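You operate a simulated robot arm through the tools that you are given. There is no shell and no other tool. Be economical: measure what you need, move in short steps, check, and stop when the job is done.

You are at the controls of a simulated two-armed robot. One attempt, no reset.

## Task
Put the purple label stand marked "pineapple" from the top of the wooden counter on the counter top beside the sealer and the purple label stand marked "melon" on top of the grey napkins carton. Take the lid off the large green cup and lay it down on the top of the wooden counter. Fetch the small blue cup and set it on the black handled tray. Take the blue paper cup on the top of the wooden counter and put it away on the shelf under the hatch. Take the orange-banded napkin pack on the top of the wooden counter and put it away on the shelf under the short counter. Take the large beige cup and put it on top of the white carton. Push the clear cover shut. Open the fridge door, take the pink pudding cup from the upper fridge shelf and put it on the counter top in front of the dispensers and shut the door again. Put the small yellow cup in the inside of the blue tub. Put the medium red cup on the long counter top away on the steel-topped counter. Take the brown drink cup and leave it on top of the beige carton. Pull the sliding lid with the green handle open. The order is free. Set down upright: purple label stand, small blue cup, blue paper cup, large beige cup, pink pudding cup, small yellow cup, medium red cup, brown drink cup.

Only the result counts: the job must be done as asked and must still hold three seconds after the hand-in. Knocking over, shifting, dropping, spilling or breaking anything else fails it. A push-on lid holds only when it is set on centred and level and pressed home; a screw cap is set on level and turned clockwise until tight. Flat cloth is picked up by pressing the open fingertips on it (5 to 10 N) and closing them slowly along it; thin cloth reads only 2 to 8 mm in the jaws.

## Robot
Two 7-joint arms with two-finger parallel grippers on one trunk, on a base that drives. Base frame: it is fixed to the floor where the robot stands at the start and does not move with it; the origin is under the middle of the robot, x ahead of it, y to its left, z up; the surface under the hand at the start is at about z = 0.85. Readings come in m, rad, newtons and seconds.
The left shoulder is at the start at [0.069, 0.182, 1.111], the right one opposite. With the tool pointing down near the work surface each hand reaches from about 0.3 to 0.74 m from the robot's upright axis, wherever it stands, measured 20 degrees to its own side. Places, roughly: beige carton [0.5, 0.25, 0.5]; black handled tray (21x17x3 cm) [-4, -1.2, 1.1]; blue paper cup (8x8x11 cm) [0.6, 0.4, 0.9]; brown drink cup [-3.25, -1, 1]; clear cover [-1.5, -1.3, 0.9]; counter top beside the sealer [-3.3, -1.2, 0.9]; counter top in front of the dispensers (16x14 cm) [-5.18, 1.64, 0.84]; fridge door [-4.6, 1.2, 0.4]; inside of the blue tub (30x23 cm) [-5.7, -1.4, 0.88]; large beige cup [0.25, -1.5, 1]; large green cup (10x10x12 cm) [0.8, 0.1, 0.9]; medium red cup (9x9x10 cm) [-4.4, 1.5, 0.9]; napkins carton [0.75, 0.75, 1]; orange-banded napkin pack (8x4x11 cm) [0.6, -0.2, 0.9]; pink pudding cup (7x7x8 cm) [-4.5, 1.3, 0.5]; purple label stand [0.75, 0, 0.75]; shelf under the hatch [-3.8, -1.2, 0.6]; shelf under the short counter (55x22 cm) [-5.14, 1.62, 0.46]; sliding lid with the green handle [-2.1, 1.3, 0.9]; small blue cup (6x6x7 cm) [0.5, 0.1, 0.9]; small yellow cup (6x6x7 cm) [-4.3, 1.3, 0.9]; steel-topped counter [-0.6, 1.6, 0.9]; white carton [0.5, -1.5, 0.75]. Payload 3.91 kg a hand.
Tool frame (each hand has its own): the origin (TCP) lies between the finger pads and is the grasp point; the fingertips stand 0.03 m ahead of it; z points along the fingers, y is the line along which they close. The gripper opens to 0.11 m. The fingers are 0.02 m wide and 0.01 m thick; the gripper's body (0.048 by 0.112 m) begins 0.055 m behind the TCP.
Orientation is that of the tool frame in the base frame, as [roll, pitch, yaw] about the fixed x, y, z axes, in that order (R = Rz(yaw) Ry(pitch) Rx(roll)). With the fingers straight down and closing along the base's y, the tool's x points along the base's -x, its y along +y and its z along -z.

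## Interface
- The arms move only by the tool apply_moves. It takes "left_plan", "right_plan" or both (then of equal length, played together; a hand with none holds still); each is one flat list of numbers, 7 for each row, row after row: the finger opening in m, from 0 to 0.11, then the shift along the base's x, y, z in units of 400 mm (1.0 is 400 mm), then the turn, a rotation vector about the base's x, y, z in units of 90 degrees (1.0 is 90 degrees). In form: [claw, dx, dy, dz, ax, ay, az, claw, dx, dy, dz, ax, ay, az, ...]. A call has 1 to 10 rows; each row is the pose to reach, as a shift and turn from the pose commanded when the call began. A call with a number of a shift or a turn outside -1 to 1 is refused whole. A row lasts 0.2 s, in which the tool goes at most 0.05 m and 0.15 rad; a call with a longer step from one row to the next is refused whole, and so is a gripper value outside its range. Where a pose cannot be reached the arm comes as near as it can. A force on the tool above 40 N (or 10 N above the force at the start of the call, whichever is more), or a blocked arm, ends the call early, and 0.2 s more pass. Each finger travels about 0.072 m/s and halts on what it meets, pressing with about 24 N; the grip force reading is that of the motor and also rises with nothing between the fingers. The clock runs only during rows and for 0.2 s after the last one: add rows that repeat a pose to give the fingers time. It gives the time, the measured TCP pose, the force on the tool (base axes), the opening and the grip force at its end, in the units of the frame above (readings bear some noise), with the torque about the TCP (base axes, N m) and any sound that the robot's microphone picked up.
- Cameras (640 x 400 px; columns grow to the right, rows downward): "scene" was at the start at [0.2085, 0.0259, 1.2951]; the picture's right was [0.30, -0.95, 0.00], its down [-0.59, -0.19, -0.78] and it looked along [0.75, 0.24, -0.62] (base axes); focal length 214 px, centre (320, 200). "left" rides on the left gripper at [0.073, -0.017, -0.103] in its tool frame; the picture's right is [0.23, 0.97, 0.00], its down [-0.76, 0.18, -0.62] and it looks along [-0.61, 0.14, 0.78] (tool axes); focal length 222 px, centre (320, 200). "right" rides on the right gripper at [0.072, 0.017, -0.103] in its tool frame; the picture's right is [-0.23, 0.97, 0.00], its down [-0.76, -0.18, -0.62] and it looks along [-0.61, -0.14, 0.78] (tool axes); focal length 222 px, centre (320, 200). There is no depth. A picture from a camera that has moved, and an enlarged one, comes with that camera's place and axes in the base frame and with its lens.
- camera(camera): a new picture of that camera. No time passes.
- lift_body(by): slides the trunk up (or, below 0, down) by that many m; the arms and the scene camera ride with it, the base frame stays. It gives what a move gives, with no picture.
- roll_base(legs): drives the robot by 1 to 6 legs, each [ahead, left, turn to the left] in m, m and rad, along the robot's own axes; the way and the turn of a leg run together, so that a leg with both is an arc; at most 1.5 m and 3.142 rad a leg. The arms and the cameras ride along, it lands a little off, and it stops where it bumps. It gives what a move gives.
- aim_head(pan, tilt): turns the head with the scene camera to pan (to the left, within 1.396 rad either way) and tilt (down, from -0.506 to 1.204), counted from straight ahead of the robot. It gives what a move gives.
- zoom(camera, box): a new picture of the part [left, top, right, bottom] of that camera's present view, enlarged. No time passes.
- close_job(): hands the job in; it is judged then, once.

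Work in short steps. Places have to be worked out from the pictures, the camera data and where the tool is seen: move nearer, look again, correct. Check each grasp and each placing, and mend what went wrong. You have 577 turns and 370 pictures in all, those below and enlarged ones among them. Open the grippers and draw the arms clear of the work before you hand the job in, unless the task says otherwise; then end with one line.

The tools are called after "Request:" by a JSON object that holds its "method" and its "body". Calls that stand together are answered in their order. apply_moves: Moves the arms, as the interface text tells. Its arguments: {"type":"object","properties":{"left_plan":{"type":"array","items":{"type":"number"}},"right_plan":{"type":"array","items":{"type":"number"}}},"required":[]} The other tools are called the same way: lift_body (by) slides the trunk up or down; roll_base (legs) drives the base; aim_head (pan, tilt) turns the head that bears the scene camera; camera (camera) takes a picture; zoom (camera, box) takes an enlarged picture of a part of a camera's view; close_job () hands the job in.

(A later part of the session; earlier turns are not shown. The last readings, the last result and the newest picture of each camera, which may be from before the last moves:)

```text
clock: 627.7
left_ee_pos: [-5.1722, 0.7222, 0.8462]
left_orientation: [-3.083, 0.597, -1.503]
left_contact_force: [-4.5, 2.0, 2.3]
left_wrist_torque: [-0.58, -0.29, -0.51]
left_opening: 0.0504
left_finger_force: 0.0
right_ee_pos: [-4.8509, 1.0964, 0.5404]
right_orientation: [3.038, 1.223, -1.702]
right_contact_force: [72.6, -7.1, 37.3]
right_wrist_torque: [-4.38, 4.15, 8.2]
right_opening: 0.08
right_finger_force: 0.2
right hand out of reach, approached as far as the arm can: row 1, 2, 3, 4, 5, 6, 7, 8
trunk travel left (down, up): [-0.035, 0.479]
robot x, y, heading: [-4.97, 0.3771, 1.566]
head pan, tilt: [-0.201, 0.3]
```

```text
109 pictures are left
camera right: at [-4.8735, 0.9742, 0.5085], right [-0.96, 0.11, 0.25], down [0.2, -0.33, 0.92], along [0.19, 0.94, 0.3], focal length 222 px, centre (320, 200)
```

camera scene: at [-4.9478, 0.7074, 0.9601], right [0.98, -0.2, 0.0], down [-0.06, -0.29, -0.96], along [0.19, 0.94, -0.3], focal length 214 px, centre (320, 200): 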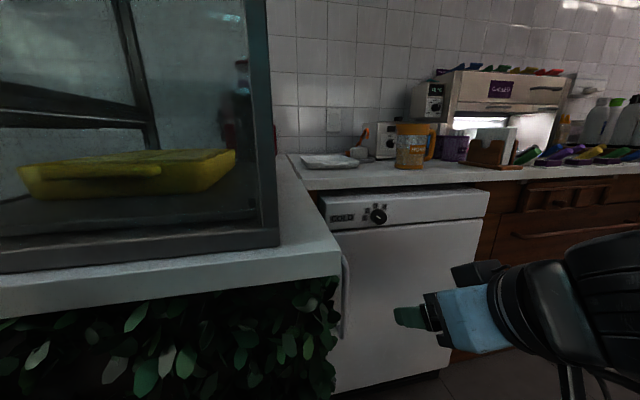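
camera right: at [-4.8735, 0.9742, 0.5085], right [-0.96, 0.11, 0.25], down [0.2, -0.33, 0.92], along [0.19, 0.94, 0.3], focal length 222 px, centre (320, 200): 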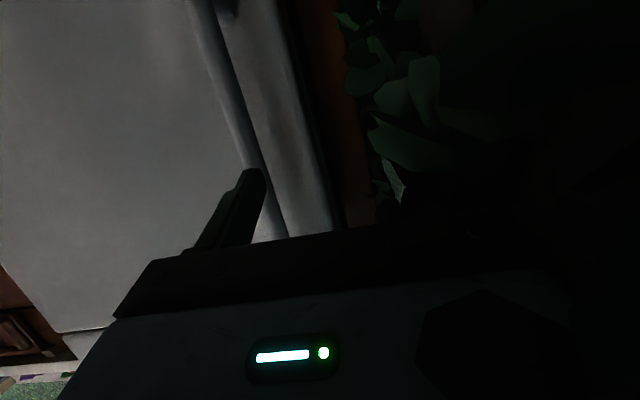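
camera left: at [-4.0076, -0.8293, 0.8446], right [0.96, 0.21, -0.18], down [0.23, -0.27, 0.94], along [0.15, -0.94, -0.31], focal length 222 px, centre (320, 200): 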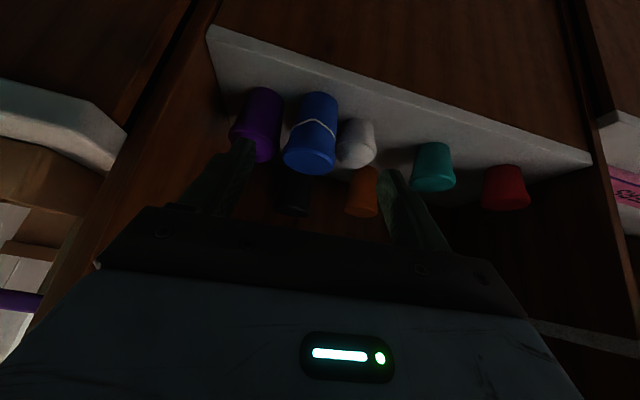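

The hand drifted into the plant wall at reach limit; I pull it back right, then drive the base 0.12 m closer.

Request:
{"method": "apply_moves", "body": {"right_plan": [0.08, 0.08, -0.06, 0, 0, 0, 0, 0.08, 0.16, -0.15, 0, 0, 0, 0, 0.08, 0.2, -0.25, 0, 0, 0, 0, 0.08, 0.2, -0.35, 0, 0, 0, 0.03]}}

Request:
{"method": "roll_base", "body": {"legs": [[0.12, -0.05, 0]]}}

Request:
{"method": "camera", "body": {"camera": "right"}}

```text
clock: 628.7
left_ee_pos: [-5.1731, 0.7193, 0.8473]
left_orientation: [-3.087, 0.598, -1.503]
left_contact_force: [-2.7, 2.7, 1.8]
left_wrist_torque: [-0.41, -0.22, -0.35]
left_opening: 0.05
left_finger_force: 0.0
right_ee_pos: [-4.8357, 0.9478, 0.5785]
right_orientation: [-3.132, 1.21, -1.539]
right_contact_force: [0.6, -0.3, -0.1]
right_wrist_torque: [-0.01, -0.04, 0.01]
right_opening: 0.08
right_finger_force: 0.1
right hand out of reach, approached as far as the arm can: row 1, 2, 3, 4
trunk travel left (down, up): [-0.035, 0.479]
robot x, y, heading: [-4.9699, 0.3764, 1.567]
head pan, tilt: [-0.201, 0.3]
```

```text
clock: 630.0
left_ee_pos: [-5.1205, 0.843, 0.8485]
left_orientation: [-3.086, 0.597, -1.504]
left_contact_force: [-2.8, 5.0, 0.7]
left_wrist_torque: [-0.35, -0.11, -0.22]
left_opening: 0.0502
left_finger_force: 0.0
right_ee_pos: [-4.7841, 1.07, 0.5785]
right_orientation: [-3.129, 1.212, -1.539]
right_contact_force: [0.2, 0.4, 0.2]
right_wrist_torque: [0.0, -0.01, -0.01]
right_opening: 0.0798
right_finger_force: 0.1
trunk travel left (down, up): [-0.035, 0.479]
robot x, y, heading: [-4.9185, 0.4935, 1.569]
head pan, tilt: [-0.201, 0.3]
```

```text
108 pictures are left
camera right: at [-4.7973, 0.9477, 0.5469], right [-0.98, 0.06, 0.21], down [0.18, -0.31, 0.93], along [0.12, 0.95, 0.29], focal length 222 px, centre (320, 200)
```

right: 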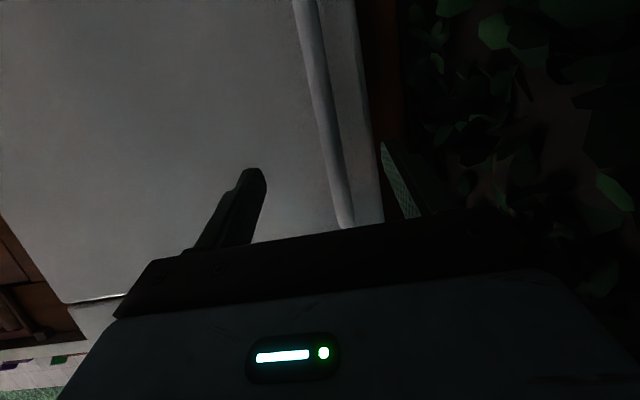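

I swing the left hand further left (outside the peninsula), then move the base 0.08 m ahead and bring the right hand onto the handle.

Request:
{"method": "apply_moves", "body": {"left_plan": [0.05, -0.1, 0, 0, 0, 0, 0, 0.05, -0.2, 0, 0, 0, 0, 0, 0.05, -0.3, -0.02, 0, 0, 0, 0, 0.05, -0.4, -0.04, 0, 0, 0, 0, 0.05, -0.5, -0.06, 0, 0, 0, 0]}}

Request:
{"method": "roll_base", "body": {"legs": [[0.08, 0, 0]]}}

Request:
{"method": "apply_moves", "body": {"right_plan": [0.08, -0.01, 0.0, -0.08, 0, 0, 0, 0.08, -0.015, 0.05, -0.12, 0, 0, 0, 0.08, -0.015, 0.1, -0.12, 0, 0, 0, 0.08, -0.015, 0.14, -0.12, 0, 0, 0]}}

Request:
{"method": "camera", "body": {"camera": "right"}}

Request:
{"method": "camera", "body": {"camera": "scene"}}

```text
clock: 631.2
left_ee_pos: [-5.2981, 0.8229, 0.8559]
left_orientation: [-3.057, 0.662, -1.535]
left_contact_force: [-0.8, -0.5, 0.9]
left_wrist_torque: [0.07, -0.03, 0.01]
left_opening: 0.0497
left_finger_force: 0.0
left hand out of reach, approached as far as the arm can: row 1, 5
right_ee_pos: [-4.7837, 1.0712, 0.5786]
right_orientation: [-3.13, 1.212, -1.54]
right_contact_force: [0.1, -0.4, 0.0]
right_wrist_torque: [-0.02, 0.03, 0.05]
right_opening: 0.0799
right_finger_force: 0.1
trunk travel left (down, up): [-0.035, 0.479]
robot x, y, heading: [-4.915, 0.4975, 1.57]
head pan, tilt: [-0.201, 0.3]
```

```text
clock: 632.1
left_ee_pos: [-5.3029, 0.843, 0.8512]
left_orientation: [-3.062, 0.634, -1.508]
left_contact_force: [0.4, -0.1, -0.7]
left_wrist_torque: [0.03, 0.02, 0.01]
left_opening: 0.0503
left_finger_force: 0.1
right_ee_pos: [-4.7828, 1.093, 0.5794]
right_orientation: [-3.132, 1.215, -1.539]
right_contact_force: [0.3, 0.0, 0.0]
right_wrist_torque: [-0.01, 0.01, 0.03]
right_opening: 0.0801
right_finger_force: 0.1
trunk travel left (down, up): [-0.035, 0.479]
robot x, y, heading: [-4.9186, 0.5201, 1.569]
head pan, tilt: [-0.201, 0.3]
stopped in leg 1: the robot was blocked; the commanded pose is now the measured one
```

```text
clock: 633.1
left_ee_pos: [-5.3032, 0.8419, 0.8516]
left_orientation: [-3.063, 0.632, -1.508]
left_contact_force: [0.2, -0.5, -0.2]
left_wrist_torque: [-0.03, 0.01, -0.01]
left_opening: 0.0502
left_finger_force: 0.0
right_ee_pos: [-4.8091, 1.1462, 0.5404]
right_orientation: [-3.124, 1.212, -1.539]
right_contact_force: [1.1, 0.2, -0.2]
right_wrist_torque: [0.0, 0.02, -0.01]
right_opening: 0.08
right_finger_force: 0.1
right hand out of reach, approached as far as the arm can: row 1, 2, 3, 4
trunk travel left (down, up): [-0.035, 0.479]
robot x, y, heading: [-4.9183, 0.5206, 1.569]
head pan, tilt: [-0.201, 0.3]
```

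```text
107 pictures are left
camera right: at [-4.8233, 1.0232, 0.5093], right [-0.98, 0.07, 0.21], down [0.18, -0.31, 0.93], along [0.13, 0.95, 0.29], focal length 222 px, centre (320, 200)
```

right: 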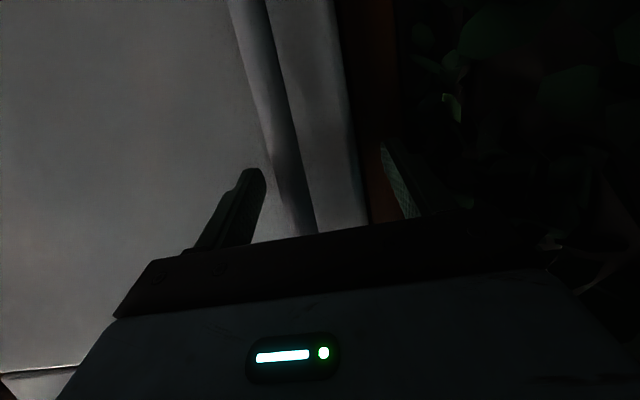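

```text
106 pictures are left
camera scene: at [-4.9004, 0.851, 0.9694], right [0.99, -0.15, 0.0], down [-0.03, -0.21, -0.98], along [0.15, 0.97, -0.21], focal length 214 px, centre (320, 200)
```

scene: 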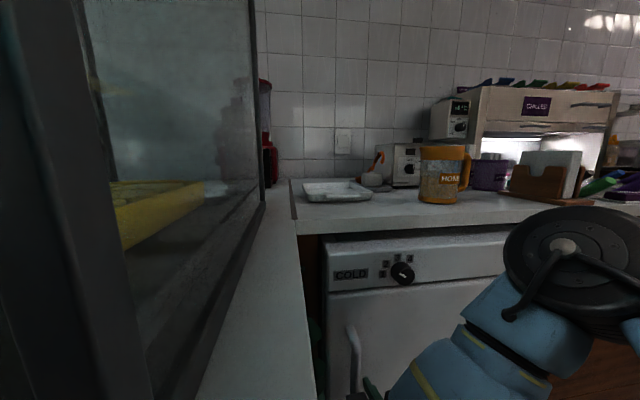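

The leaning torso is stopped by the peninsula. I'll approach the handle diagonally instead: back off, shift right, turn 30° left, and come in again.

Request:
{"method": "roll_base", "body": {"legs": [[-0.25, 0, 0], [0, -0.33, 0], [0, 0, 0.525], [0.1, -0.05, 0]]}}

Request:
{"method": "aim_head", "body": {"pan": -0.3, "tilt": 0.4}}

Request:
{"method": "camera", "body": {"camera": "scene"}}

Request:
{"method": "camera", "body": {"camera": "right"}}

```text
clock: 640.4
left_ee_pos: [-5.078, 0.4703, 0.8497]
left_orientation: [-3.06, 0.627, -0.985]
left_contact_force: [0.2, -0.9, 1.1]
left_wrist_torque: [0.0, -0.02, 0.02]
left_opening: 0.0501
left_finger_force: 0.1
right_ee_pos: [-4.8028, 0.9798, 0.5369]
right_orientation: [-3.124, 1.205, -1.015]
right_contact_force: [-0.2, 0.9, 0.6]
right_wrist_torque: [0.01, -0.03, 0.02]
right_opening: 0.0799
right_finger_force: 0.1
trunk travel left (down, up): [-0.035, 0.479]
robot x, y, heading: [-4.5846, 0.3821, 2.097]
head pan, tilt: [-0.201, 0.3]
```

```text
clock: 641.0
left_ee_pos: [-5.0784, 0.4704, 0.8492]
left_orientation: [-3.059, 0.629, -0.982]
left_contact_force: [-0.1, 0.2, 0.0]
left_wrist_torque: [-0.01, 0.02, 0.01]
left_opening: 0.0502
left_finger_force: 0.1
right_ee_pos: [-4.8022, 0.9808, 0.5387]
right_orientation: [-3.123, 1.208, -1.013]
right_contact_force: [0.8, 0.6, -0.1]
right_wrist_torque: [-0.01, -0.01, -0.02]
right_opening: 0.0802
right_finger_force: 0.0
trunk travel left (down, up): [-0.035, 0.479]
robot x, y, heading: [-4.5813, 0.3821, 2.096]
head pan, tilt: [-0.3, 0.4]
```

```text
105 pictures are left
camera scene: at [-4.7213, 0.6817, 0.9509], right [0.97, 0.22, 0.0], down [0.09, -0.38, -0.92], along [-0.2, 0.9, -0.39], focal length 214 px, centre (320, 200)
```

scene: 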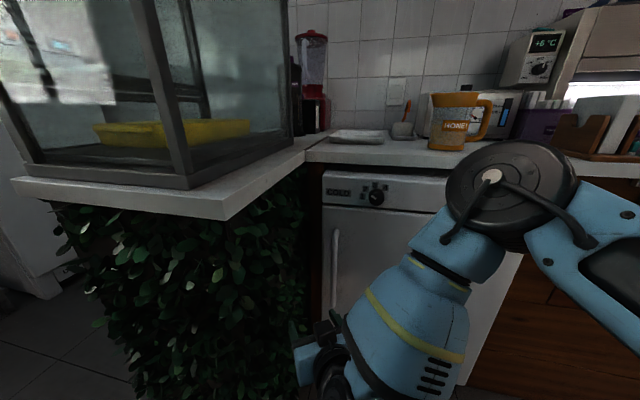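

```text
104 pictures are left
camera right: at [-4.7535, 0.8657, 0.5076], right [-0.88, -0.43, 0.21], down [0.31, -0.18, 0.93], along [-0.37, 0.88, 0.29], focal length 222 px, centre (320, 200)
```

right: 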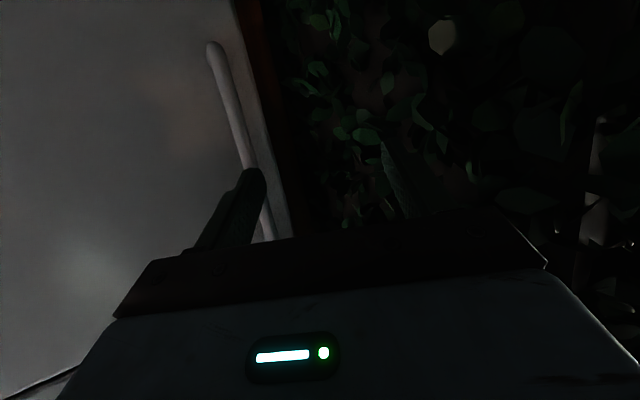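

Handle ≈(-4.795,1.21,0.50). I yaw the right tool to point nearly straight at the door, then move the base 0.1 m toward it.

Request:
{"method": "apply_moves", "body": {"right_plan": [0.08, 0, 0, -0.02, 0, 0, -0.085, 0.08, 0.02, 0, -0.04, 0, 0, -0.17, 0.08, 0.03, 0, -0.06, 0, 0, -0.255, 0.08, 0.03, 0, -0.06, 0, 0, -0.255]}}

Request:
{"method": "roll_base", "body": {"legs": [[0.087, -0.05, 0]]}}

Request:
{"method": "camera", "body": {"camera": "right"}}

```text
clock: 642.0
left_ee_pos: [-5.0783, 0.471, 0.8505]
left_orientation: [-3.061, 0.629, -0.982]
left_contact_force: [-0.1, -0.6, -0.7]
left_wrist_torque: [0.01, 0.01, -0.01]
left_opening: 0.0501
left_finger_force: 0.1
right_ee_pos: [-4.7893, 0.9794, 0.5147]
right_orientation: [-3.125, 1.208, -1.416]
right_contact_force: [-0.1, -0.1, -0.9]
right_wrist_torque: [0.0, 0.01, 0.0]
right_opening: 0.0798
right_finger_force: 0.0
trunk travel left (down, up): [-0.035, 0.479]
robot x, y, heading: [-4.5829, 0.3817, 2.09]
head pan, tilt: [-0.3, 0.4]
```

```text
clock: 643.2
left_ee_pos: [-5.0779, 0.5697, 0.8498]
left_orientation: [-3.063, 0.63, -0.98]
left_contact_force: [-0.1, -0.1, -0.8]
left_wrist_torque: [0.0, -0.01, -0.02]
left_opening: 0.0501
left_finger_force: 0.1
right_ee_pos: [-4.7907, 1.0796, 0.5146]
right_orientation: [-3.123, 1.205, -1.412]
right_contact_force: [-0.1, -0.5, -0.3]
right_wrist_torque: [0.02, -0.02, -0.04]
right_opening: 0.0801
right_finger_force: 0.0
trunk travel left (down, up): [-0.035, 0.479]
robot x, y, heading: [-4.5809, 0.4828, 2.092]
head pan, tilt: [-0.3, 0.4]
```

```text
103 pictures are left
camera right: at [-4.7891, 0.9559, 0.4838], right [-0.98, -0.06, 0.21], down [0.21, -0.28, 0.93], along [0.01, 0.96, 0.29], focal length 222 px, centre (320, 200)
```

right: 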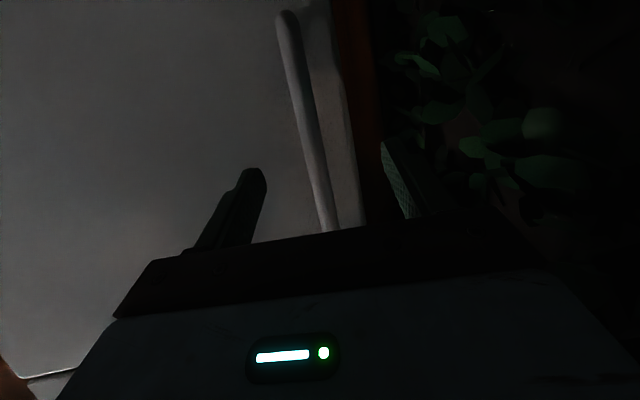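

The handle is centred between the fingers. I close the remaining distance: base 5 cm, then arm 7 cm.

Request:
{"method": "roll_base", "body": {"legs": [[0.045, -0.025, 0]]}}

Request:
{"method": "apply_moves", "body": {"right_plan": [0.08, -0.005, 0.06, 0, 0, 0, 0, 0.08, -0.01, 0.12, 0, 0, 0, 0, 0.08, -0.01, 0.175, 0, 0, 0, 0]}}

Request:
{"method": "camera", "body": {"camera": "right"}}

```text
clock: 644.1
left_ee_pos: [-5.0787, 0.6208, 0.8516]
left_orientation: [-3.061, 0.627, -0.978]
left_contact_force: [0.4, 0.1, -0.2]
left_wrist_torque: [0.01, -0.01, -0.01]
left_opening: 0.0503
left_finger_force: 0.1
right_ee_pos: [-4.7932, 1.1313, 0.5123]
right_orientation: [-3.122, 1.207, -1.41]
right_contact_force: [0.4, 0.3, 0.7]
right_wrist_torque: [0.0, 0.01, -0.02]
right_opening: 0.0798
right_finger_force: 0.1
trunk travel left (down, up): [-0.035, 0.479]
robot x, y, heading: [-4.5851, 0.5367, 2.1]
head pan, tilt: [-0.3, 0.4]
```

```text
clock: 644.6
left_ee_pos: [-5.0798, 0.6214, 0.849]
left_orientation: [-3.06, 0.628, -0.98]
left_contact_force: [0.1, 0.8, -0.3]
left_wrist_torque: [0.0, -0.01, -0.01]
left_opening: 0.0501
left_finger_force: 0.1
right_ee_pos: [-4.7943, 1.1543, 0.5154]
right_orientation: [-3.115, 1.199, -1.399]
right_contact_force: [2.3, -8.9, 5.5]
right_wrist_torque: [0.23, -0.27, -0.49]
right_opening: 0.0807
right_finger_force: 1.1
trunk travel left (down, up): [-0.035, 0.479]
robot x, y, heading: [-4.5865, 0.5308, 2.1]
head pan, tilt: [-0.3, 0.4]
stopped in row 2 (right hand): the force on the tool passed its limit at 64 N (the readings are from after the stop); the commanded pose is now the measured one
```

```text
102 pictures are left
camera right: at [-4.7933, 1.0298, 0.4864], right [-0.98, -0.06, 0.2], down [0.21, -0.28, 0.94], along [0.0, 0.96, 0.28], focal length 222 px, centre (320, 200)
```

right: 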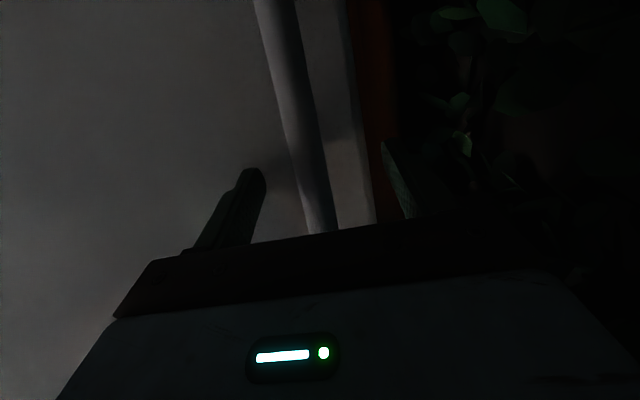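

Fingertips touched the door, so the handle is already between the pads. I ease 5 mm and close.

Request:
{"method": "apply_moves", "body": {"right_plan": [0.08, 0, -0.012, 0, 0, 0, 0, 0.06, 0, -0.012, 0, 0, 0, 0, 0.04, 0, -0.012, 0, 0, 0, 0, 0.02, 0, -0.012, 0, 0, 0, 0, 0.0, 0, -0.012, 0, 0, 0, 0, 0.0, 0, -0.012, 0, 0, 0, 0]}}

Request:
{"method": "camera", "body": {"camera": "right"}}

```text
clock: 646.0
left_ee_pos: [-5.0789, 0.6212, 0.8506]
left_orientation: [-3.064, 0.628, -0.983]
left_contact_force: [0.0, -0.3, 0.0]
left_wrist_torque: [0.03, -0.03, -0.01]
left_opening: 0.0503
left_finger_force: 0.2
right_ee_pos: [-4.793, 1.1499, 0.514]
right_orientation: [-3.112, 1.2, -1.402]
right_contact_force: [24.3, -1.8, 2.0]
right_wrist_torque: [0.21, 0.58, -0.22]
right_opening: 0.0177
right_finger_force: 44.7
trunk travel left (down, up): [-0.035, 0.479]
robot x, y, heading: [-4.5806, 0.5392, 2.097]
head pan, tilt: [-0.3, 0.4]
```

```text
101 pictures are left
camera right: at [-4.7911, 1.0262, 0.4856], right [-0.98, -0.06, 0.2], down [0.21, -0.28, 0.94], along [0.0, 0.96, 0.28], focal length 222 px, centre (320, 200)
```

right: 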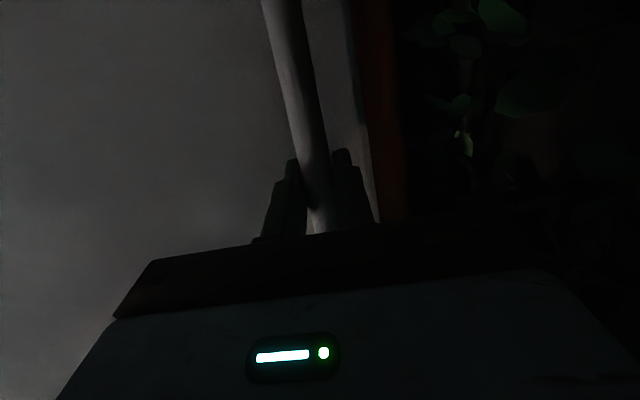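

Gripped the handle. I pull along the arc with the arm, first a few cm.

Request:
{"method": "apply_moves", "body": {"right_plan": [0.0, 0, -0.05, 0, 0, 0, 0, 0.0, 0.005, -0.12, 0, 0, 0, 0, 0.0, 0.012, -0.2, 0, 0, 0, 0.03, 0.0, 0.02, -0.25, 0, 0, 0, 0.06]}}

Request:
{"method": "camera", "body": {"camera": "scene"}}

```text
clock: 646.5
left_ee_pos: [-5.0796, 0.6239, 0.8493]
left_orientation: [-3.06, 0.628, -0.983]
left_contact_force: [-0.6, -0.2, -0.7]
left_wrist_torque: [-0.03, -0.02, -0.01]
left_opening: 0.0502
left_finger_force: 0.0
right_ee_pos: [-4.789, 1.1327, 0.5144]
right_orientation: [-3.104, 1.202, -1.407]
right_contact_force: [6.1, -0.4, 3.2]
right_wrist_torque: [-0.65, 0.62, -0.3]
right_opening: 0.0179
right_finger_force: 45.0
trunk travel left (down, up): [-0.035, 0.479]
robot x, y, heading: [-4.5857, 0.5365, 2.088]
head pan, tilt: [-0.3, 0.4]
stopped in row 2 (right hand): the force on the tool passed its limit at 44 N (the readings are from after the stop); the commanded pose is now the measured one
```

```text
100 pictures are left
camera scene: at [-4.7218, 0.8344, 0.9509], right [0.97, 0.22, 0.0], down [0.09, -0.38, -0.92], along [-0.2, 0.9, -0.39], focal length 214 px, centre (320, 200)
```

scene: 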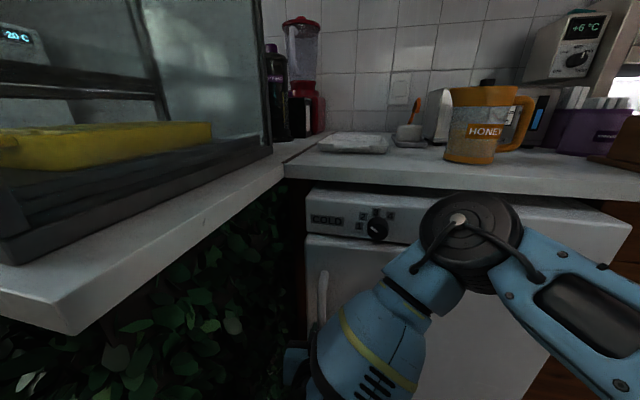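

The seal seems broken (force dropped). I keep pulling along the arc.

Request:
{"method": "apply_moves", "body": {"right_plan": [0.0, 0.002, -0.06, 0, 0, 0, 0, 0.0, 0.008, -0.14, 0, 0, 0, 0.02, 0.0, 0.02, -0.22, 0, 0, 0, 0.05, 0.0, 0.035, -0.3, 0, 0, 0, 0.08, 0.0, 0.055, -0.37, 0, 0, 0, 0.11]}}

Request:
{"method": "camera", "body": {"camera": "scene"}}

```text
clock: 647.0
left_ee_pos: [-5.0779, 0.6248, 0.8509]
left_orientation: [-3.062, 0.627, -0.986]
left_contact_force: [0.1, -0.1, 0.0]
left_wrist_torque: [0.0, -0.05, -0.01]
left_opening: 0.05
left_finger_force: 0.0
right_ee_pos: [-4.7828, 1.1009, 0.514]
right_orientation: [-3.078, 1.207, -1.389]
right_contact_force: [6.4, 0.2, 4.5]
right_wrist_torque: [-0.78, 0.81, -0.25]
right_opening: 0.018
right_finger_force: 44.7
trunk travel left (down, up): [-0.035, 0.479]
robot x, y, heading: [-4.5817, 0.5355, 2.095]
head pan, tilt: [-0.3, 0.4]
stopped in row 2 (right hand): the force on the tool passed its limit at 47 N (the readings are from after the stop); the commanded pose is now the measured one
```

```text
99 pictures are left
camera scene: at [-4.7205, 0.8349, 0.9509], right [0.98, 0.22, 0.0], down [0.09, -0.38, -0.92], along [-0.2, 0.9, -0.39], focal length 214 px, centre (320, 200)
```

scene: 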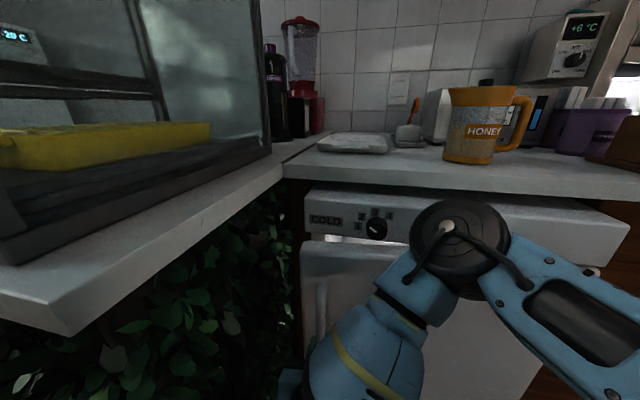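

The door opens. I pull more slowly (1.5 cm per row) along the arc.

Request:
{"method": "apply_moves", "body": {"right_plan": [0.0, 0.008, -0.035, 0, 0, 0, 0, 0.0, 0.017, -0.07, 0, 0, 0, 0.01, 0.0, 0.027, -0.105, 0, 0, 0, 0.02, 0.0, 0.038, -0.14, 0, 0, 0, 0.03, 0.0, 0.05, -0.175, 0, 0, 0, 0.04, 0.0, 0.063, -0.21, 0, 0, 0, 0.05, 0.0, 0.078, -0.245, 0, 0, 0, 0.06, 0.0, 0.095, -0.28, 0, 0, 0, 0.07, 0.0, 0.113, -0.315, 0, 0, 0, 0.08, 0.0, 0.134, -0.35, 0, 0, 0, 0.09]}}

Request:
{"method": "camera", "body": {"camera": "scene"}}

```text
clock: 648.0
left_ee_pos: [-5.0775, 0.6256, 0.8498]
left_orientation: [-3.063, 0.626, -0.985]
left_contact_force: [-0.7, 0.2, -1.0]
left_wrist_torque: [0.02, 0.0, 0.0]
left_opening: 0.0501
left_finger_force: 0.0
right_ee_pos: [-4.7651, 1.0463, 0.5139]
right_orientation: [-3.065, 1.208, -1.332]
right_contact_force: [5.9, -1.1, 2.1]
right_wrist_torque: [-0.71, 0.8, -0.26]
right_opening: 0.0179
right_finger_force: 44.6
trunk travel left (down, up): [-0.035, 0.479]
robot x, y, heading: [-4.5854, 0.5395, 2.093]
head pan, tilt: [-0.3, 0.4]
stopped in row 5 (right hand): the force on the tool passed its limit at 41 N (the readings are from after the stop); the commanded pose is now the measured one
```

```text
98 pictures are left
camera scene: at [-4.7197, 0.8353, 0.9509], right [0.98, 0.22, 0.0], down [0.08, -0.38, -0.92], along [-0.2, 0.9, -0.39], focal length 214 px, centre (320, 200)
```

scene: 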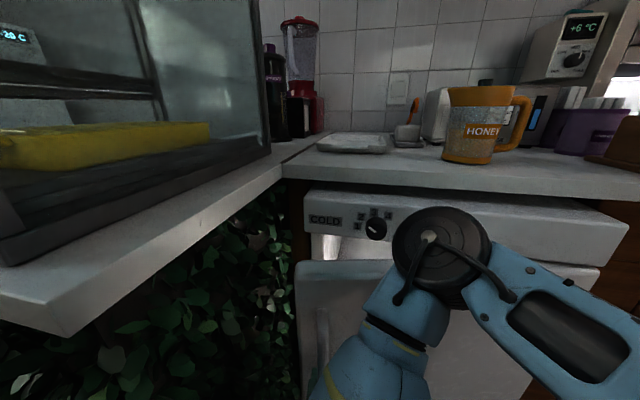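

Works. I continue slowly along the refined arc (hinge ≈(-4.34,1.21)).

Request:
{"method": "apply_moves", "body": {"right_plan": [0.0, 0.01, -0.0257, 0, 0, 0, 0.01, 0.0, 0.0208, -0.051, 0, 0, 0, 0.02, 0.0, 0.0323, -0.0759, 0, 0, 0, 0.03, 0.0, 0.0443, -0.1006, 0, 0, 0, 0.04, 0.0, 0.0569, -0.125, 0, 0, 0, 0.05, 0.0, 0.0701, -0.149, 0, 0, 0, 0.06, 0.0, 0.084, -0.1727, 0, 0, 0, 0.07, 0.0, 0.098, -0.196, 0, 0, 0, 0.08, 0.0, 0.113, -0.219, 0, 0, 0, 0.09, 0.0, 0.13, -0.243, 0, 0, 0, 0.1]}}

```text
clock: 649.7
left_ee_pos: [-5.0783, 0.6214, 0.8489]
left_orientation: [-3.061, 0.629, -0.984]
left_contact_force: [0.1, -0.1, 0.3]
left_wrist_torque: [-0.01, 0.01, -0.03]
left_opening: 0.05
left_finger_force: 0.0
right_ee_pos: [-4.7326, 0.9813, 0.5149]
right_orientation: [-3.134, 1.205, -1.308]
right_contact_force: [-8.7, -5.0, 10.0]
right_wrist_torque: [-0.6, 0.37, 0.33]
right_opening: 0.018
right_finger_force: 45.0
trunk travel left (down, up): [-0.035, 0.479]
robot x, y, heading: [-4.5816, 0.5347, 2.095]
head pan, tilt: [-0.3, 0.4]
stopped in row 8 (right hand): the force on the tool passed its limit at 50 N (the readings are from after the stop); the commanded pose is now the measured one
```

The arm is now too close to itself; I continue opening by driving the base backward/right along the arc while holding the handle.

Request:
{"method": "roll_base", "body": {"legs": [[-0.116, -0.015, 0], [-0.109, -0.045, 0]]}}

Request:
{"method": "camera", "body": {"camera": "scene"}}

```text
clock: 651.8
left_ee_pos: [-4.9131, 0.4585, 0.8505]
left_orientation: [-3.065, 0.627, -0.985]
left_contact_force: [0.3, -0.5, 0.1]
left_wrist_torque: [-0.04, -0.01, 0.03]
left_opening: 0.05
left_finger_force: 0.0
right_ee_pos: [-4.5664, 0.8207, 0.5129]
right_orientation: [-3.103, 1.21, -1.288]
right_contact_force: [14.7, 25.6, 10.4]
right_wrist_torque: [0.72, 0.72, -0.06]
right_opening: 0.0177
right_finger_force: 45.5
trunk travel left (down, up): [-0.035, 0.479]
robot x, y, heading: [-4.4178, 0.3671, 2.094]
head pan, tilt: [-0.3, 0.4]
```

```text
97 pictures are left
camera scene: at [-4.5568, 0.6707, 0.9508], right [0.98, 0.22, 0.0], down [0.09, -0.38, -0.92], along [-0.2, 0.9, -0.39], focal length 214 px, centre (320, 200)
```

scene: 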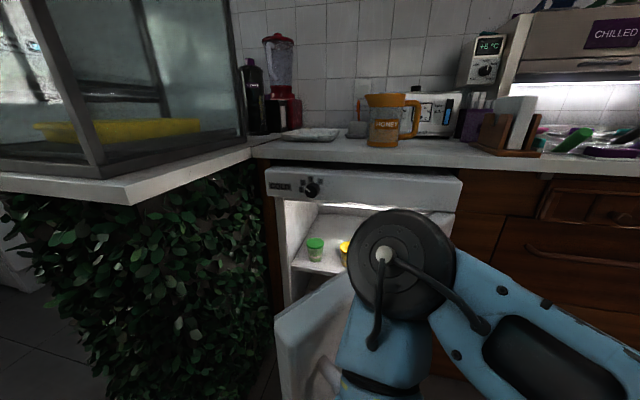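

The fridge is open ~60° and cups are visible on the upper shelf. I release the handle and back away.

Request:
{"method": "apply_moves", "body": {"right_plan": [0.02, 0, 0, 0, 0, 0, 0, 0.04, 0, 0, 0, 0, 0, 0, 0.06, 0, 0, 0, 0, 0, 0, 0.08, 0, 0, 0, 0, 0, 0, 0.08, 0, 0, 0, 0, 0, 0]}}

Request:
{"method": "roll_base", "body": {"legs": [[-0.15, 0.03, 0], [-0.1, 0, 0]]}}

Request:
{"method": "camera", "body": {"camera": "scene"}}

```text
clock: 653.0
left_ee_pos: [-4.9152, 0.4583, 0.8492]
left_orientation: [-3.06, 0.627, -0.983]
left_contact_force: [-0.3, 0.1, -0.5]
left_wrist_torque: [-0.04, 0.01, -0.04]
left_opening: 0.0502
left_finger_force: 0.0
right_ee_pos: [-4.5661, 0.82, 0.5128]
right_orientation: [-3.101, 1.209, -1.285]
right_contact_force: [-0.1, 0.4, -0.1]
right_wrist_torque: [0.0, -0.04, -0.03]
right_opening: 0.0803
right_finger_force: 0.1
trunk travel left (down, up): [-0.035, 0.479]
robot x, y, heading: [-4.415, 0.3691, 2.094]
head pan, tilt: [-0.3, 0.4]
```

```text
clock: 655.1
left_ee_pos: [-4.816, 0.2292, 0.8499]
left_orientation: [-3.062, 0.625, -0.984]
left_contact_force: [0.3, 0.8, -0.5]
left_wrist_torque: [0.02, 0.0, 0.01]
left_opening: 0.0501
left_finger_force: 0.1
right_ee_pos: [-4.4695, 0.5914, 0.5137]
right_orientation: [-3.099, 1.212, -1.285]
right_contact_force: [0.1, -0.1, -0.5]
right_wrist_torque: [0.03, -0.03, -0.01]
right_opening: 0.0802
right_finger_force: 0.0
trunk travel left (down, up): [-0.035, 0.479]
robot x, y, heading: [-4.3214, 0.1412, 2.094]
head pan, tilt: [-0.3, 0.4]
```

```text
96 pictures are left
camera scene: at [-4.4592, 0.4412, 0.951], right [0.98, 0.22, 0.0], down [0.09, -0.38, -0.92], along [-0.2, 0.9, -0.39], focal length 214 px, centre (320, 200)
```

scene: 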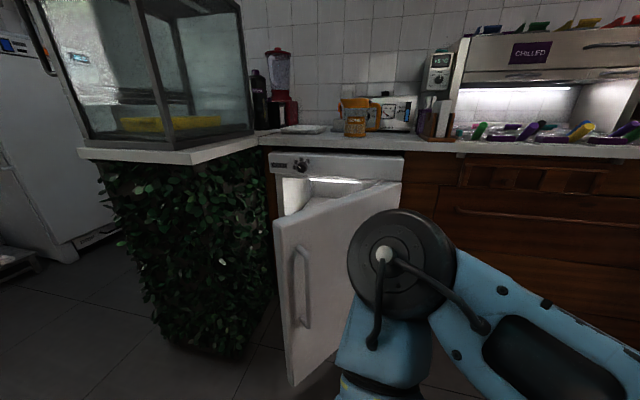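

The door stays put. I turn straight, pass below the door's edge to its inner (left) side, then come forward.

Request:
{"method": "roll_base", "body": {"legs": [[0, 0, -0.525], [-0.18, 0, 0], [0, 0.5, 0], [0.3, 0, 0]]}}

Request:
{"method": "aim_head", "body": {"pan": -0.2, "tilt": 0.45}}

Request:
{"method": "camera", "body": {"camera": "scene"}}

Request:
{"method": "camera", "body": {"camera": "right"}}

```text
clock: 664.2
left_ee_pos: [-5.2297, 0.5518, 0.8488]
left_orientation: [-3.059, 0.627, -1.478]
left_contact_force: [0.8, 0.4, -0.8]
left_wrist_torque: [0.0, 0.01, 0.01]
left_opening: 0.0502
left_finger_force: 0.1
right_ee_pos: [-4.7508, 0.7055, 0.5143]
right_orientation: [-3.1, 1.208, -1.777]
right_contact_force: [-0.3, 0.0, -0.1]
right_wrist_torque: [-0.02, -0.02, -0.01]
right_opening: 0.0796
right_finger_force: 0.0
trunk travel left (down, up): [-0.035, 0.479]
robot x, y, heading: [-4.8377, 0.2422, 1.602]
head pan, tilt: [-0.3, 0.4]
```

```text
clock: 664.9
left_ee_pos: [-5.2286, 0.5528, 0.8489]
left_orientation: [-3.061, 0.627, -1.477]
left_contact_force: [-0.1, 0.1, 0.1]
left_wrist_torque: [0.0, 0.01, 0.03]
left_opening: 0.0501
left_finger_force: 0.1
right_ee_pos: [-4.7508, 0.7054, 0.5148]
right_orientation: [-3.1, 1.209, -1.777]
right_contact_force: [-0.3, 0.6, 0.5]
right_wrist_torque: [0.02, 0.0, 0.03]
right_opening: 0.0801
right_finger_force: 0.0
trunk travel left (down, up): [-0.035, 0.479]
robot x, y, heading: [-4.8332, 0.2432, 1.601]
head pan, tilt: [-0.201, 0.45]
```

```text
95 pictures are left
camera scene: at [-4.8232, 0.5717, 0.9462], right [0.99, -0.17, 0.0], down [-0.07, -0.43, -0.9], along [0.15, 0.89, -0.44], focal length 214 px, centre (320, 200)
```

scene: 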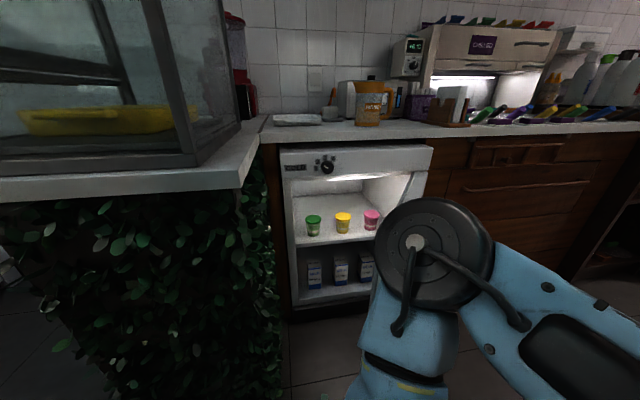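

```text
94 pictures are left
camera right: at [-4.7963, 0.5906, 0.483], right [-0.93, 0.32, 0.2], down [0.08, -0.35, 0.93], along [0.36, 0.88, 0.29], focal length 222 px, centre (320, 200)
```

right: 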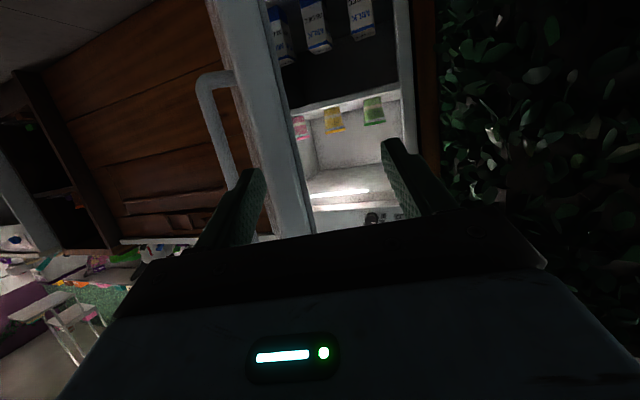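

I see the pink cup at the right (≈(-4.50,1.25)). The door must open wider, so I move in on its inner side and will push it with the right hand.

Request:
{"method": "roll_base", "body": {"legs": [[0.2, 0, -0.03]]}}

Request:
{"method": "apply_moves", "body": {"right_plan": [0.04, 0, 0.05, 0.03, 0, 0, 0, 0.0, 0, 0.1, 0.05, 0, 0, 0, 0.0, 0.03, 0.1, 0.05, 0, 0, 0, 0.0, 0.07, 0.1, 0.05, 0, 0, 0, 0.0, 0.12, 0.1, 0.05, 0, 0, 0, 0.0, 0.17, 0.1, 0.05, 0, 0, 0, 0.0, 0.22, 0.1, 0.05, 0, 0, 0, 0.0, 0.27, 0.1, 0.05, 0, 0, 0]}}

Request:
{"method": "camera", "body": {"camera": "scene"}}

```text
clock: 666.5
left_ee_pos: [-5.2222, 0.7633, 0.849]
left_orientation: [-3.061, 0.626, -1.506]
left_contact_force: [0.9, -0.2, 0.1]
left_wrist_torque: [-0.01, 0.0, 0.03]
left_opening: 0.0501
left_finger_force: 0.0
right_ee_pos: [-4.7399, 0.9021, 0.5141]
right_orientation: [-3.1, 1.209, -1.807]
right_contact_force: [0.4, 1.2, 0.5]
right_wrist_torque: [0.01, 0.02, 0.0]
right_opening: 0.0799
right_finger_force: 0.2
trunk travel left (down, up): [-0.035, 0.479]
robot x, y, heading: [-4.8343, 0.4382, 1.574]
head pan, tilt: [-0.201, 0.45]
```

```text
clock: 668.3
left_ee_pos: [-5.2226, 0.7637, 0.849]
left_orientation: [-3.06, 0.626, -1.507]
left_contact_force: [0.1, 0.2, -0.7]
left_wrist_torque: [0.03, 0.02, 0.04]
left_opening: 0.0501
left_finger_force: 0.1
right_ee_pos: [-4.6316, 0.9416, 0.5314]
right_orientation: [-3.101, 1.213, -1.804]
right_contact_force: [0.7, -0.1, 0.4]
right_wrist_torque: [-0.01, 0.0, 0.04]
right_opening: 0.0
right_finger_force: 24.2
trunk travel left (down, up): [-0.035, 0.479]
robot x, y, heading: [-4.8362, 0.4413, 1.571]
head pan, tilt: [-0.201, 0.45]
```

```text
93 pictures are left
camera scene: at [-4.8165, 0.7708, 0.9462], right [0.98, -0.2, 0.0], down [-0.09, -0.43, -0.9], along [0.18, 0.88, -0.44], focal length 214 px, centre (320, 200)
```

scene: 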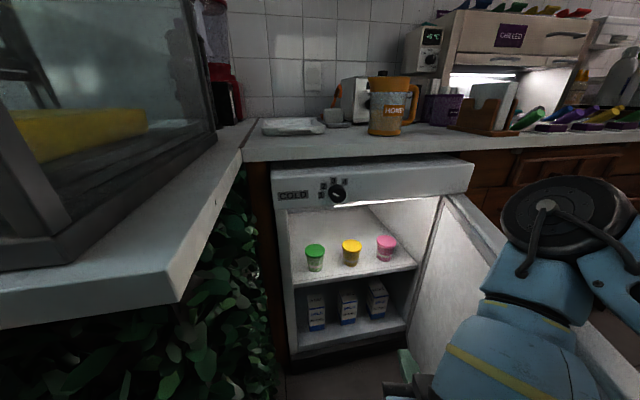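

The door's inner face is visible and yields. I keep pushing it to the right.

Request:
{"method": "apply_moves", "body": {"right_plan": [0.0, 0.05, 0, 0, 0, 0, 0, 0.0, 0.1, 0, 0, 0, 0, 0, 0.0, 0.15, 0, 0, 0, 0, 0, 0.0, 0.2, 0, 0, 0, 0, 0, 0.0, 0.25, 0, 0, 0, 0, 0, 0.0, 0.3, 0, 0, 0, 0, 0, 0.0, 0.36, -0.02, 0, 0, 0, 0, 0.0, 0.42, -0.05, 0, 0, 0, 0, 0.0, 0.48, -0.08, 0, 0, 0, 0]}}

Request:
{"method": "camera", "body": {"camera": "scene"}}

```text
clock: 670.3
left_ee_pos: [-5.2225, 0.7616, 0.8485]
left_orientation: [-3.06, 0.627, -1.507]
left_contact_force: [-1.1, 0.3, -0.8]
left_wrist_torque: [-0.04, 0.05, 0.05]
left_opening: 0.0501
left_finger_force: 0.1
right_ee_pos: [-4.6116, 0.9578, 0.551]
right_orientation: [-3.096, 1.208, -1.806]
right_contact_force: [0.0, 0.0, 0.8]
right_wrist_torque: [0.02, 0.01, 0.02]
right_opening: 0.0
right_finger_force: 24.0
right hand out of reach, approached as far as the arm can: row 1, 2, 3, 4, 5, 6, 7, 8, 9
trunk travel left (down, up): [-0.035, 0.479]
robot x, y, heading: [-4.8362, 0.4392, 1.57]
head pan, tilt: [-0.201, 0.45]
```

```text
92 pictures are left
camera scene: at [-4.8168, 0.7708, 0.9462], right [0.98, -0.2, 0.0], down [-0.09, -0.43, -0.9], along [0.18, 0.88, -0.44], focal length 214 px, centre (320, 200)
```

scene: 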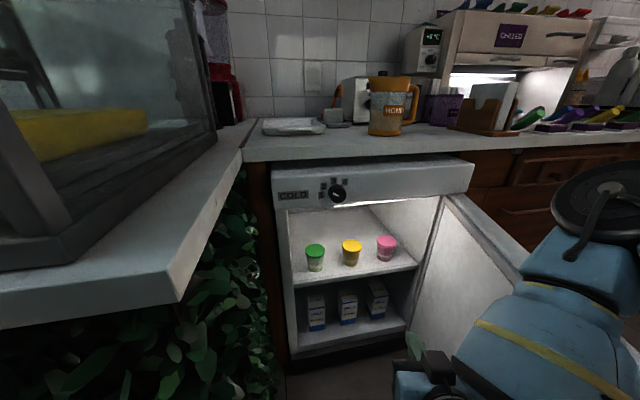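

The arm is at its limit; I push by driving the base 0.2 m to the right.

Request:
{"method": "roll_base", "body": {"legs": [[0, -0.2, 0]]}}

Request:
{"method": "camera", "body": {"camera": "scene"}}

```text
clock: 672.7
left_ee_pos: [-5.0255, 0.7638, 0.8496]
left_orientation: [-3.061, 0.627, -1.503]
left_contact_force: [0.0, 0.1, 0.4]
left_wrist_torque: [0.03, 0.01, 0.0]
left_opening: 0.0502
left_finger_force: 0.1
right_ee_pos: [-4.4121, 0.9594, 0.5507]
right_orientation: [-3.093, 1.207, -1.804]
right_contact_force: [0.2, 0.1, 0.1]
right_wrist_torque: [0.0, -0.01, -0.04]
right_opening: 0.0
right_finger_force: 24.1
trunk travel left (down, up): [-0.035, 0.479]
robot x, y, heading: [-4.6371, 0.4383, 1.574]
head pan, tilt: [-0.201, 0.45]
```

```text
91 pictures are left
camera scene: at [-4.6183, 0.771, 0.9462], right [0.98, -0.2, 0.0], down [-0.09, -0.43, -0.9], along [0.18, 0.88, -0.44], focal length 214 px, centre (320, 200)
```

scene: 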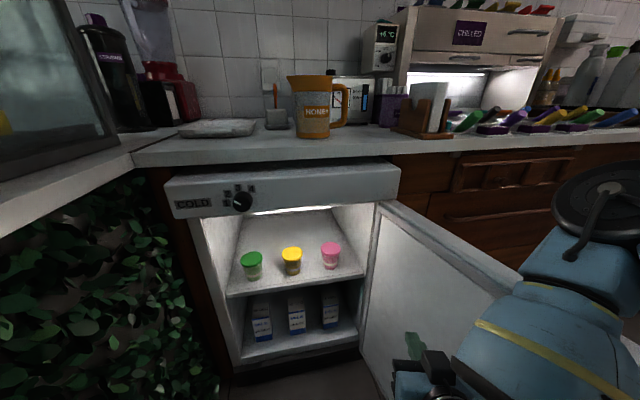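

The door is now ~100° open. Pink cup ≈(-4.48,1.28), shelf z≈0.44. I straighten the right hand, open it and line it up with the pink cup.

Request:
{"method": "apply_moves", "body": {"right_plan": [0.02, -0.05, -0.03, -0.03, 0, 0, 0.03, 0.05, -0.1, -0.05, -0.07, 0, 0, 0.06, 0.08, -0.15, -0.05, -0.11, 0, 0, 0.09, 0.09, -0.17, -0.05, -0.15, 0, 0, 0.12, 0.09, -0.17, -0.05, -0.15, 0, 0, 0.149]}}

Request:
{"method": "roll_base", "body": {"legs": [[0.11, 0, 0]]}}

Request:
{"method": "camera", "body": {"camera": "right"}}

Request:
{"method": "camera", "body": {"camera": "scene"}}

```text
clock: 673.9
left_ee_pos: [-5.0257, 0.7634, 0.8496]
left_orientation: [-3.062, 0.628, -1.505]
left_contact_force: [0.0, -0.4, 0.0]
left_wrist_torque: [-0.02, -0.03, 0.0]
left_opening: 0.0503
left_finger_force: 0.0
right_ee_pos: [-4.5075, 0.9339, 0.5054]
right_orientation: [-3.091, 1.204, -1.57]
right_contact_force: [0.3, -0.5, 0.0]
right_wrist_torque: [-0.03, 0.0, 0.01]
right_opening: 0.0901
right_finger_force: 0.0
right hand out of reach, approached as far as the arm can: row 3, 4, 5
trunk travel left (down, up): [-0.035, 0.479]
robot x, y, heading: [-4.6387, 0.4414, 1.571]
head pan, tilt: [-0.201, 0.45]
```

```text
clock: 675.1
left_ee_pos: [-5.0254, 0.8607, 0.8491]
left_orientation: [-3.064, 0.62, -1.513]
left_contact_force: [-0.4, 0.2, 0.2]
left_wrist_torque: [0.0, -0.01, 0.03]
left_opening: 0.0501
left_finger_force: 0.1
right_ee_pos: [-4.5102, 1.0365, 0.5073]
right_orientation: [-3.09, 1.204, -1.568]
right_contact_force: [1.2, 0.2, 0.0]
right_wrist_torque: [0.0, 0.0, 0.01]
right_opening: 0.09
right_finger_force: 0.1
trunk travel left (down, up): [-0.035, 0.479]
robot x, y, heading: [-4.6426, 0.5413, 1.574]
head pan, tilt: [-0.201, 0.45]
stopped in leg 1: the force on the tool passed its limit at 137 N (the readings are from after the stop); the commanded pose is now the measured one
```

```text
90 pictures are left
camera right: at [-4.5314, 0.915, 0.4761], right [-0.97, 0.13, 0.19], down [0.15, -0.32, 0.94], along [0.18, 0.94, 0.29], focal length 222 px, centre (320, 200)
```

right: 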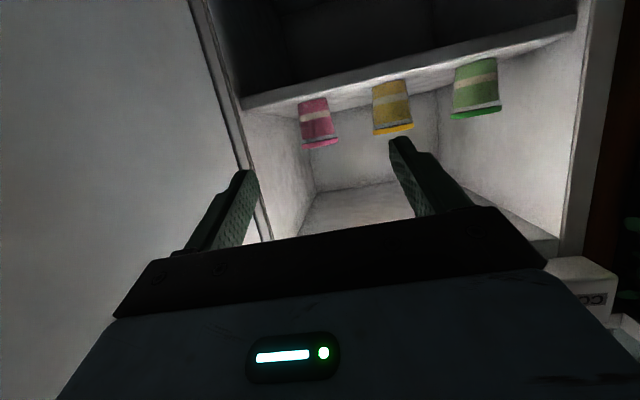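

```text
89 pictures are left
camera scene: at [-4.6193, 0.8727, 0.9462], right [0.98, -0.2, 0.0], down [-0.09, -0.43, -0.9], along [0.18, 0.88, -0.44], focal length 214 px, centre (320, 200)
```

scene: 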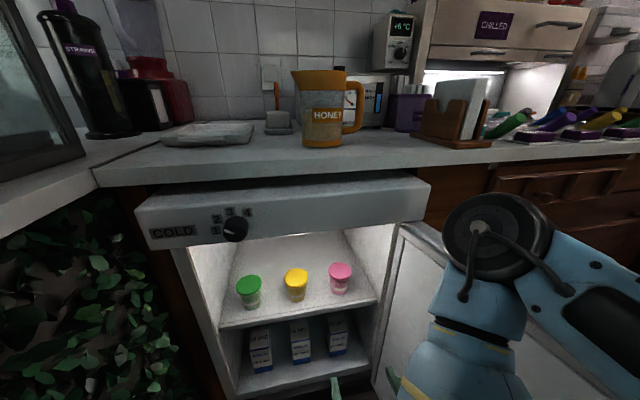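

The left hand bumped the peninsula. I move it inward (x≈-4.84) so it fits beside it, then proceed.

Request:
{"method": "apply_moves", "body": {"left_plan": [0.05, 0.0, -0.05, 0.03, 0, 0, 0, 0.05, 0.1, -0.06, 0.05, 0, 0, 0, 0.05, 0.2, -0.06, 0.05, 0, 0, 0, 0.05, 0.3, -0.06, 0.05, 0, 0, 0, 0.05, 0.4, -0.05, 0.05, 0, 0, 0, 0.05, 0.45, -0.03, 0.05, 0, 0, 0]}}

Request:
{"method": "roll_base", "body": {"legs": [[0.06, 0, 0]]}}

Request:
{"method": "apply_moves", "body": {"right_plan": [0.09, 0.02, 0.05, -0.02, 0, 0, 0, 0.09, 0.04, 0.11, -0.04, 0, 0, 0, 0.09, 0.06, 0.17, -0.05, 0, 0, 0, 0.09, 0.07, 0.2, -0.05, 0, 0, 0]}}

Request:
{"method": "camera", "body": {"camera": "right"}}

```text
clock: 676.5
left_ee_pos: [-4.8497, 0.8463, 0.8678]
left_orientation: [-3.072, 0.616, -1.504]
left_contact_force: [-24.8, -3.8, -0.7]
left_wrist_torque: [0.3, -2.1, -1.52]
left_opening: 0.0501
left_finger_force: 0.1
left hand out of reach, approached as far as the arm can: row 1
right_ee_pos: [-4.5092, 1.0365, 0.506]
right_orientation: [-3.088, 1.202, -1.568]
right_contact_force: [-1.2, 1.2, 0.5]
right_wrist_torque: [0.0, -0.02, -0.07]
right_opening: 0.0901
right_finger_force: 0.1
trunk travel left (down, up): [-0.035, 0.479]
robot x, y, heading: [-4.6393, 0.5424, 1.572]
head pan, tilt: [-0.201, 0.45]
stopped in row 6 (left hand): the force on the tool passed its limit at 99 N (the readings are from after the stop); the commanded pose is now the measured one
```

```text
clock: 677.8
left_ee_pos: [-4.8507, 0.909, 0.8664]
left_orientation: [-3.071, 0.616, -1.505]
left_contact_force: [-9.0, -4.6, -0.5]
left_wrist_torque: [0.37, -0.72, -0.71]
left_opening: 0.0501
left_finger_force: 0.1
right_ee_pos: [-4.5099, 1.0982, 0.5068]
right_orientation: [-3.088, 1.204, -1.565]
right_contact_force: [-0.6, 0.2, -0.1]
right_wrist_torque: [0.0, 0.0, 0.01]
right_opening: 0.09
right_finger_force: 0.0
trunk travel left (down, up): [-0.035, 0.479]
robot x, y, heading: [-4.6386, 0.6052, 1.572]
head pan, tilt: [-0.201, 0.45]
stopped in leg 1: the force on the tool passed its limit at 41 N (the readings are from after the stop); the commanded pose is now the measured one
```

```text
clock: 678.8
left_ee_pos: [-4.8504, 0.9087, 0.8671]
left_orientation: [-3.072, 0.616, -1.504]
left_contact_force: [-13.8, -4.8, 0.1]
left_wrist_torque: [0.37, -1.07, -0.91]
left_opening: 0.0499
left_finger_force: 0.1
right_ee_pos: [-4.515, 1.1822, 0.5064]
right_orientation: [-3.079, 1.201, -1.564]
right_contact_force: [0.3, 1.0, -0.2]
right_wrist_torque: [0.02, -0.02, -0.01]
right_opening: 0.0899
right_finger_force: 0.1
right hand out of reach, approached as far as the arm can: row 1, 2, 3, 4
trunk travel left (down, up): [-0.035, 0.479]
robot x, y, heading: [-4.6426, 0.6033, 1.578]
head pan, tilt: [-0.201, 0.45]
```

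```text
88 pictures are left
camera right: at [-4.5375, 1.0605, 0.4754], right [-0.97, 0.14, 0.19], down [0.14, -0.31, 0.94], along [0.19, 0.94, 0.29], focal length 222 px, centre (320, 200)
```

right: 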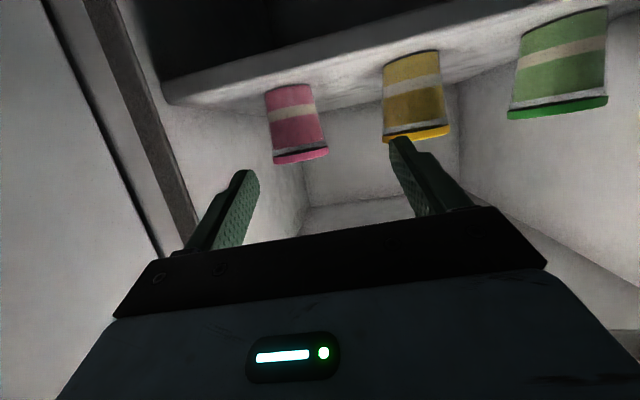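

Pink centre ≈(-4.486,1.28,0.465). I shift the base 4 cm right and 5 cm ahead, then bring the hand on the cup.

Request:
{"method": "roll_base", "body": {"legs": [[0, -0.04, 0], [0.05, 0, 0]]}}

Request:
{"method": "camera", "body": {"camera": "right"}}

```text
clock: 680.3
left_ee_pos: [-4.8161, 0.9564, 0.8664]
left_orientation: [-3.064, 0.62, -1.498]
left_contact_force: [-15.1, -3.1, -0.1]
left_wrist_torque: [0.31, -1.28, -0.99]
left_opening: 0.0502
left_finger_force: 0.1
right_ee_pos: [-4.481, 1.2327, 0.5109]
right_orientation: [-3.07, 1.211, -1.551]
right_contact_force: [0.5, 0.9, 0.6]
right_wrist_torque: [0.0, -0.02, 0.01]
right_opening: 0.0898
right_finger_force: 0.1
trunk travel left (down, up): [-0.035, 0.479]
robot x, y, heading: [-4.6, 0.6534, 1.578]
head pan, tilt: [-0.201, 0.45]
```

```text
87 pictures are left
camera right: at [-4.5031, 1.1109, 0.4804], right [-0.97, 0.13, 0.19], down [0.14, -0.32, 0.94], along [0.18, 0.94, 0.3], focal length 222 px, centre (320, 200)
```

right: 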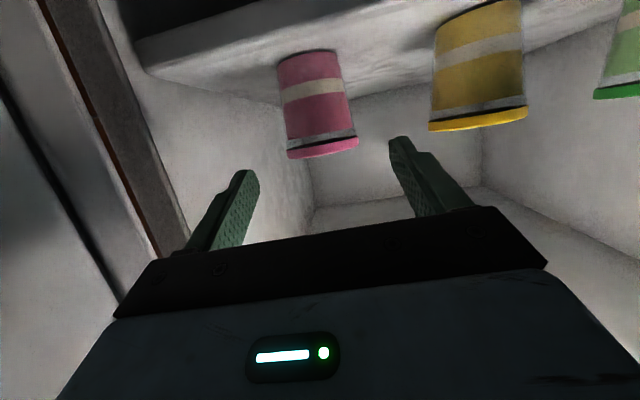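

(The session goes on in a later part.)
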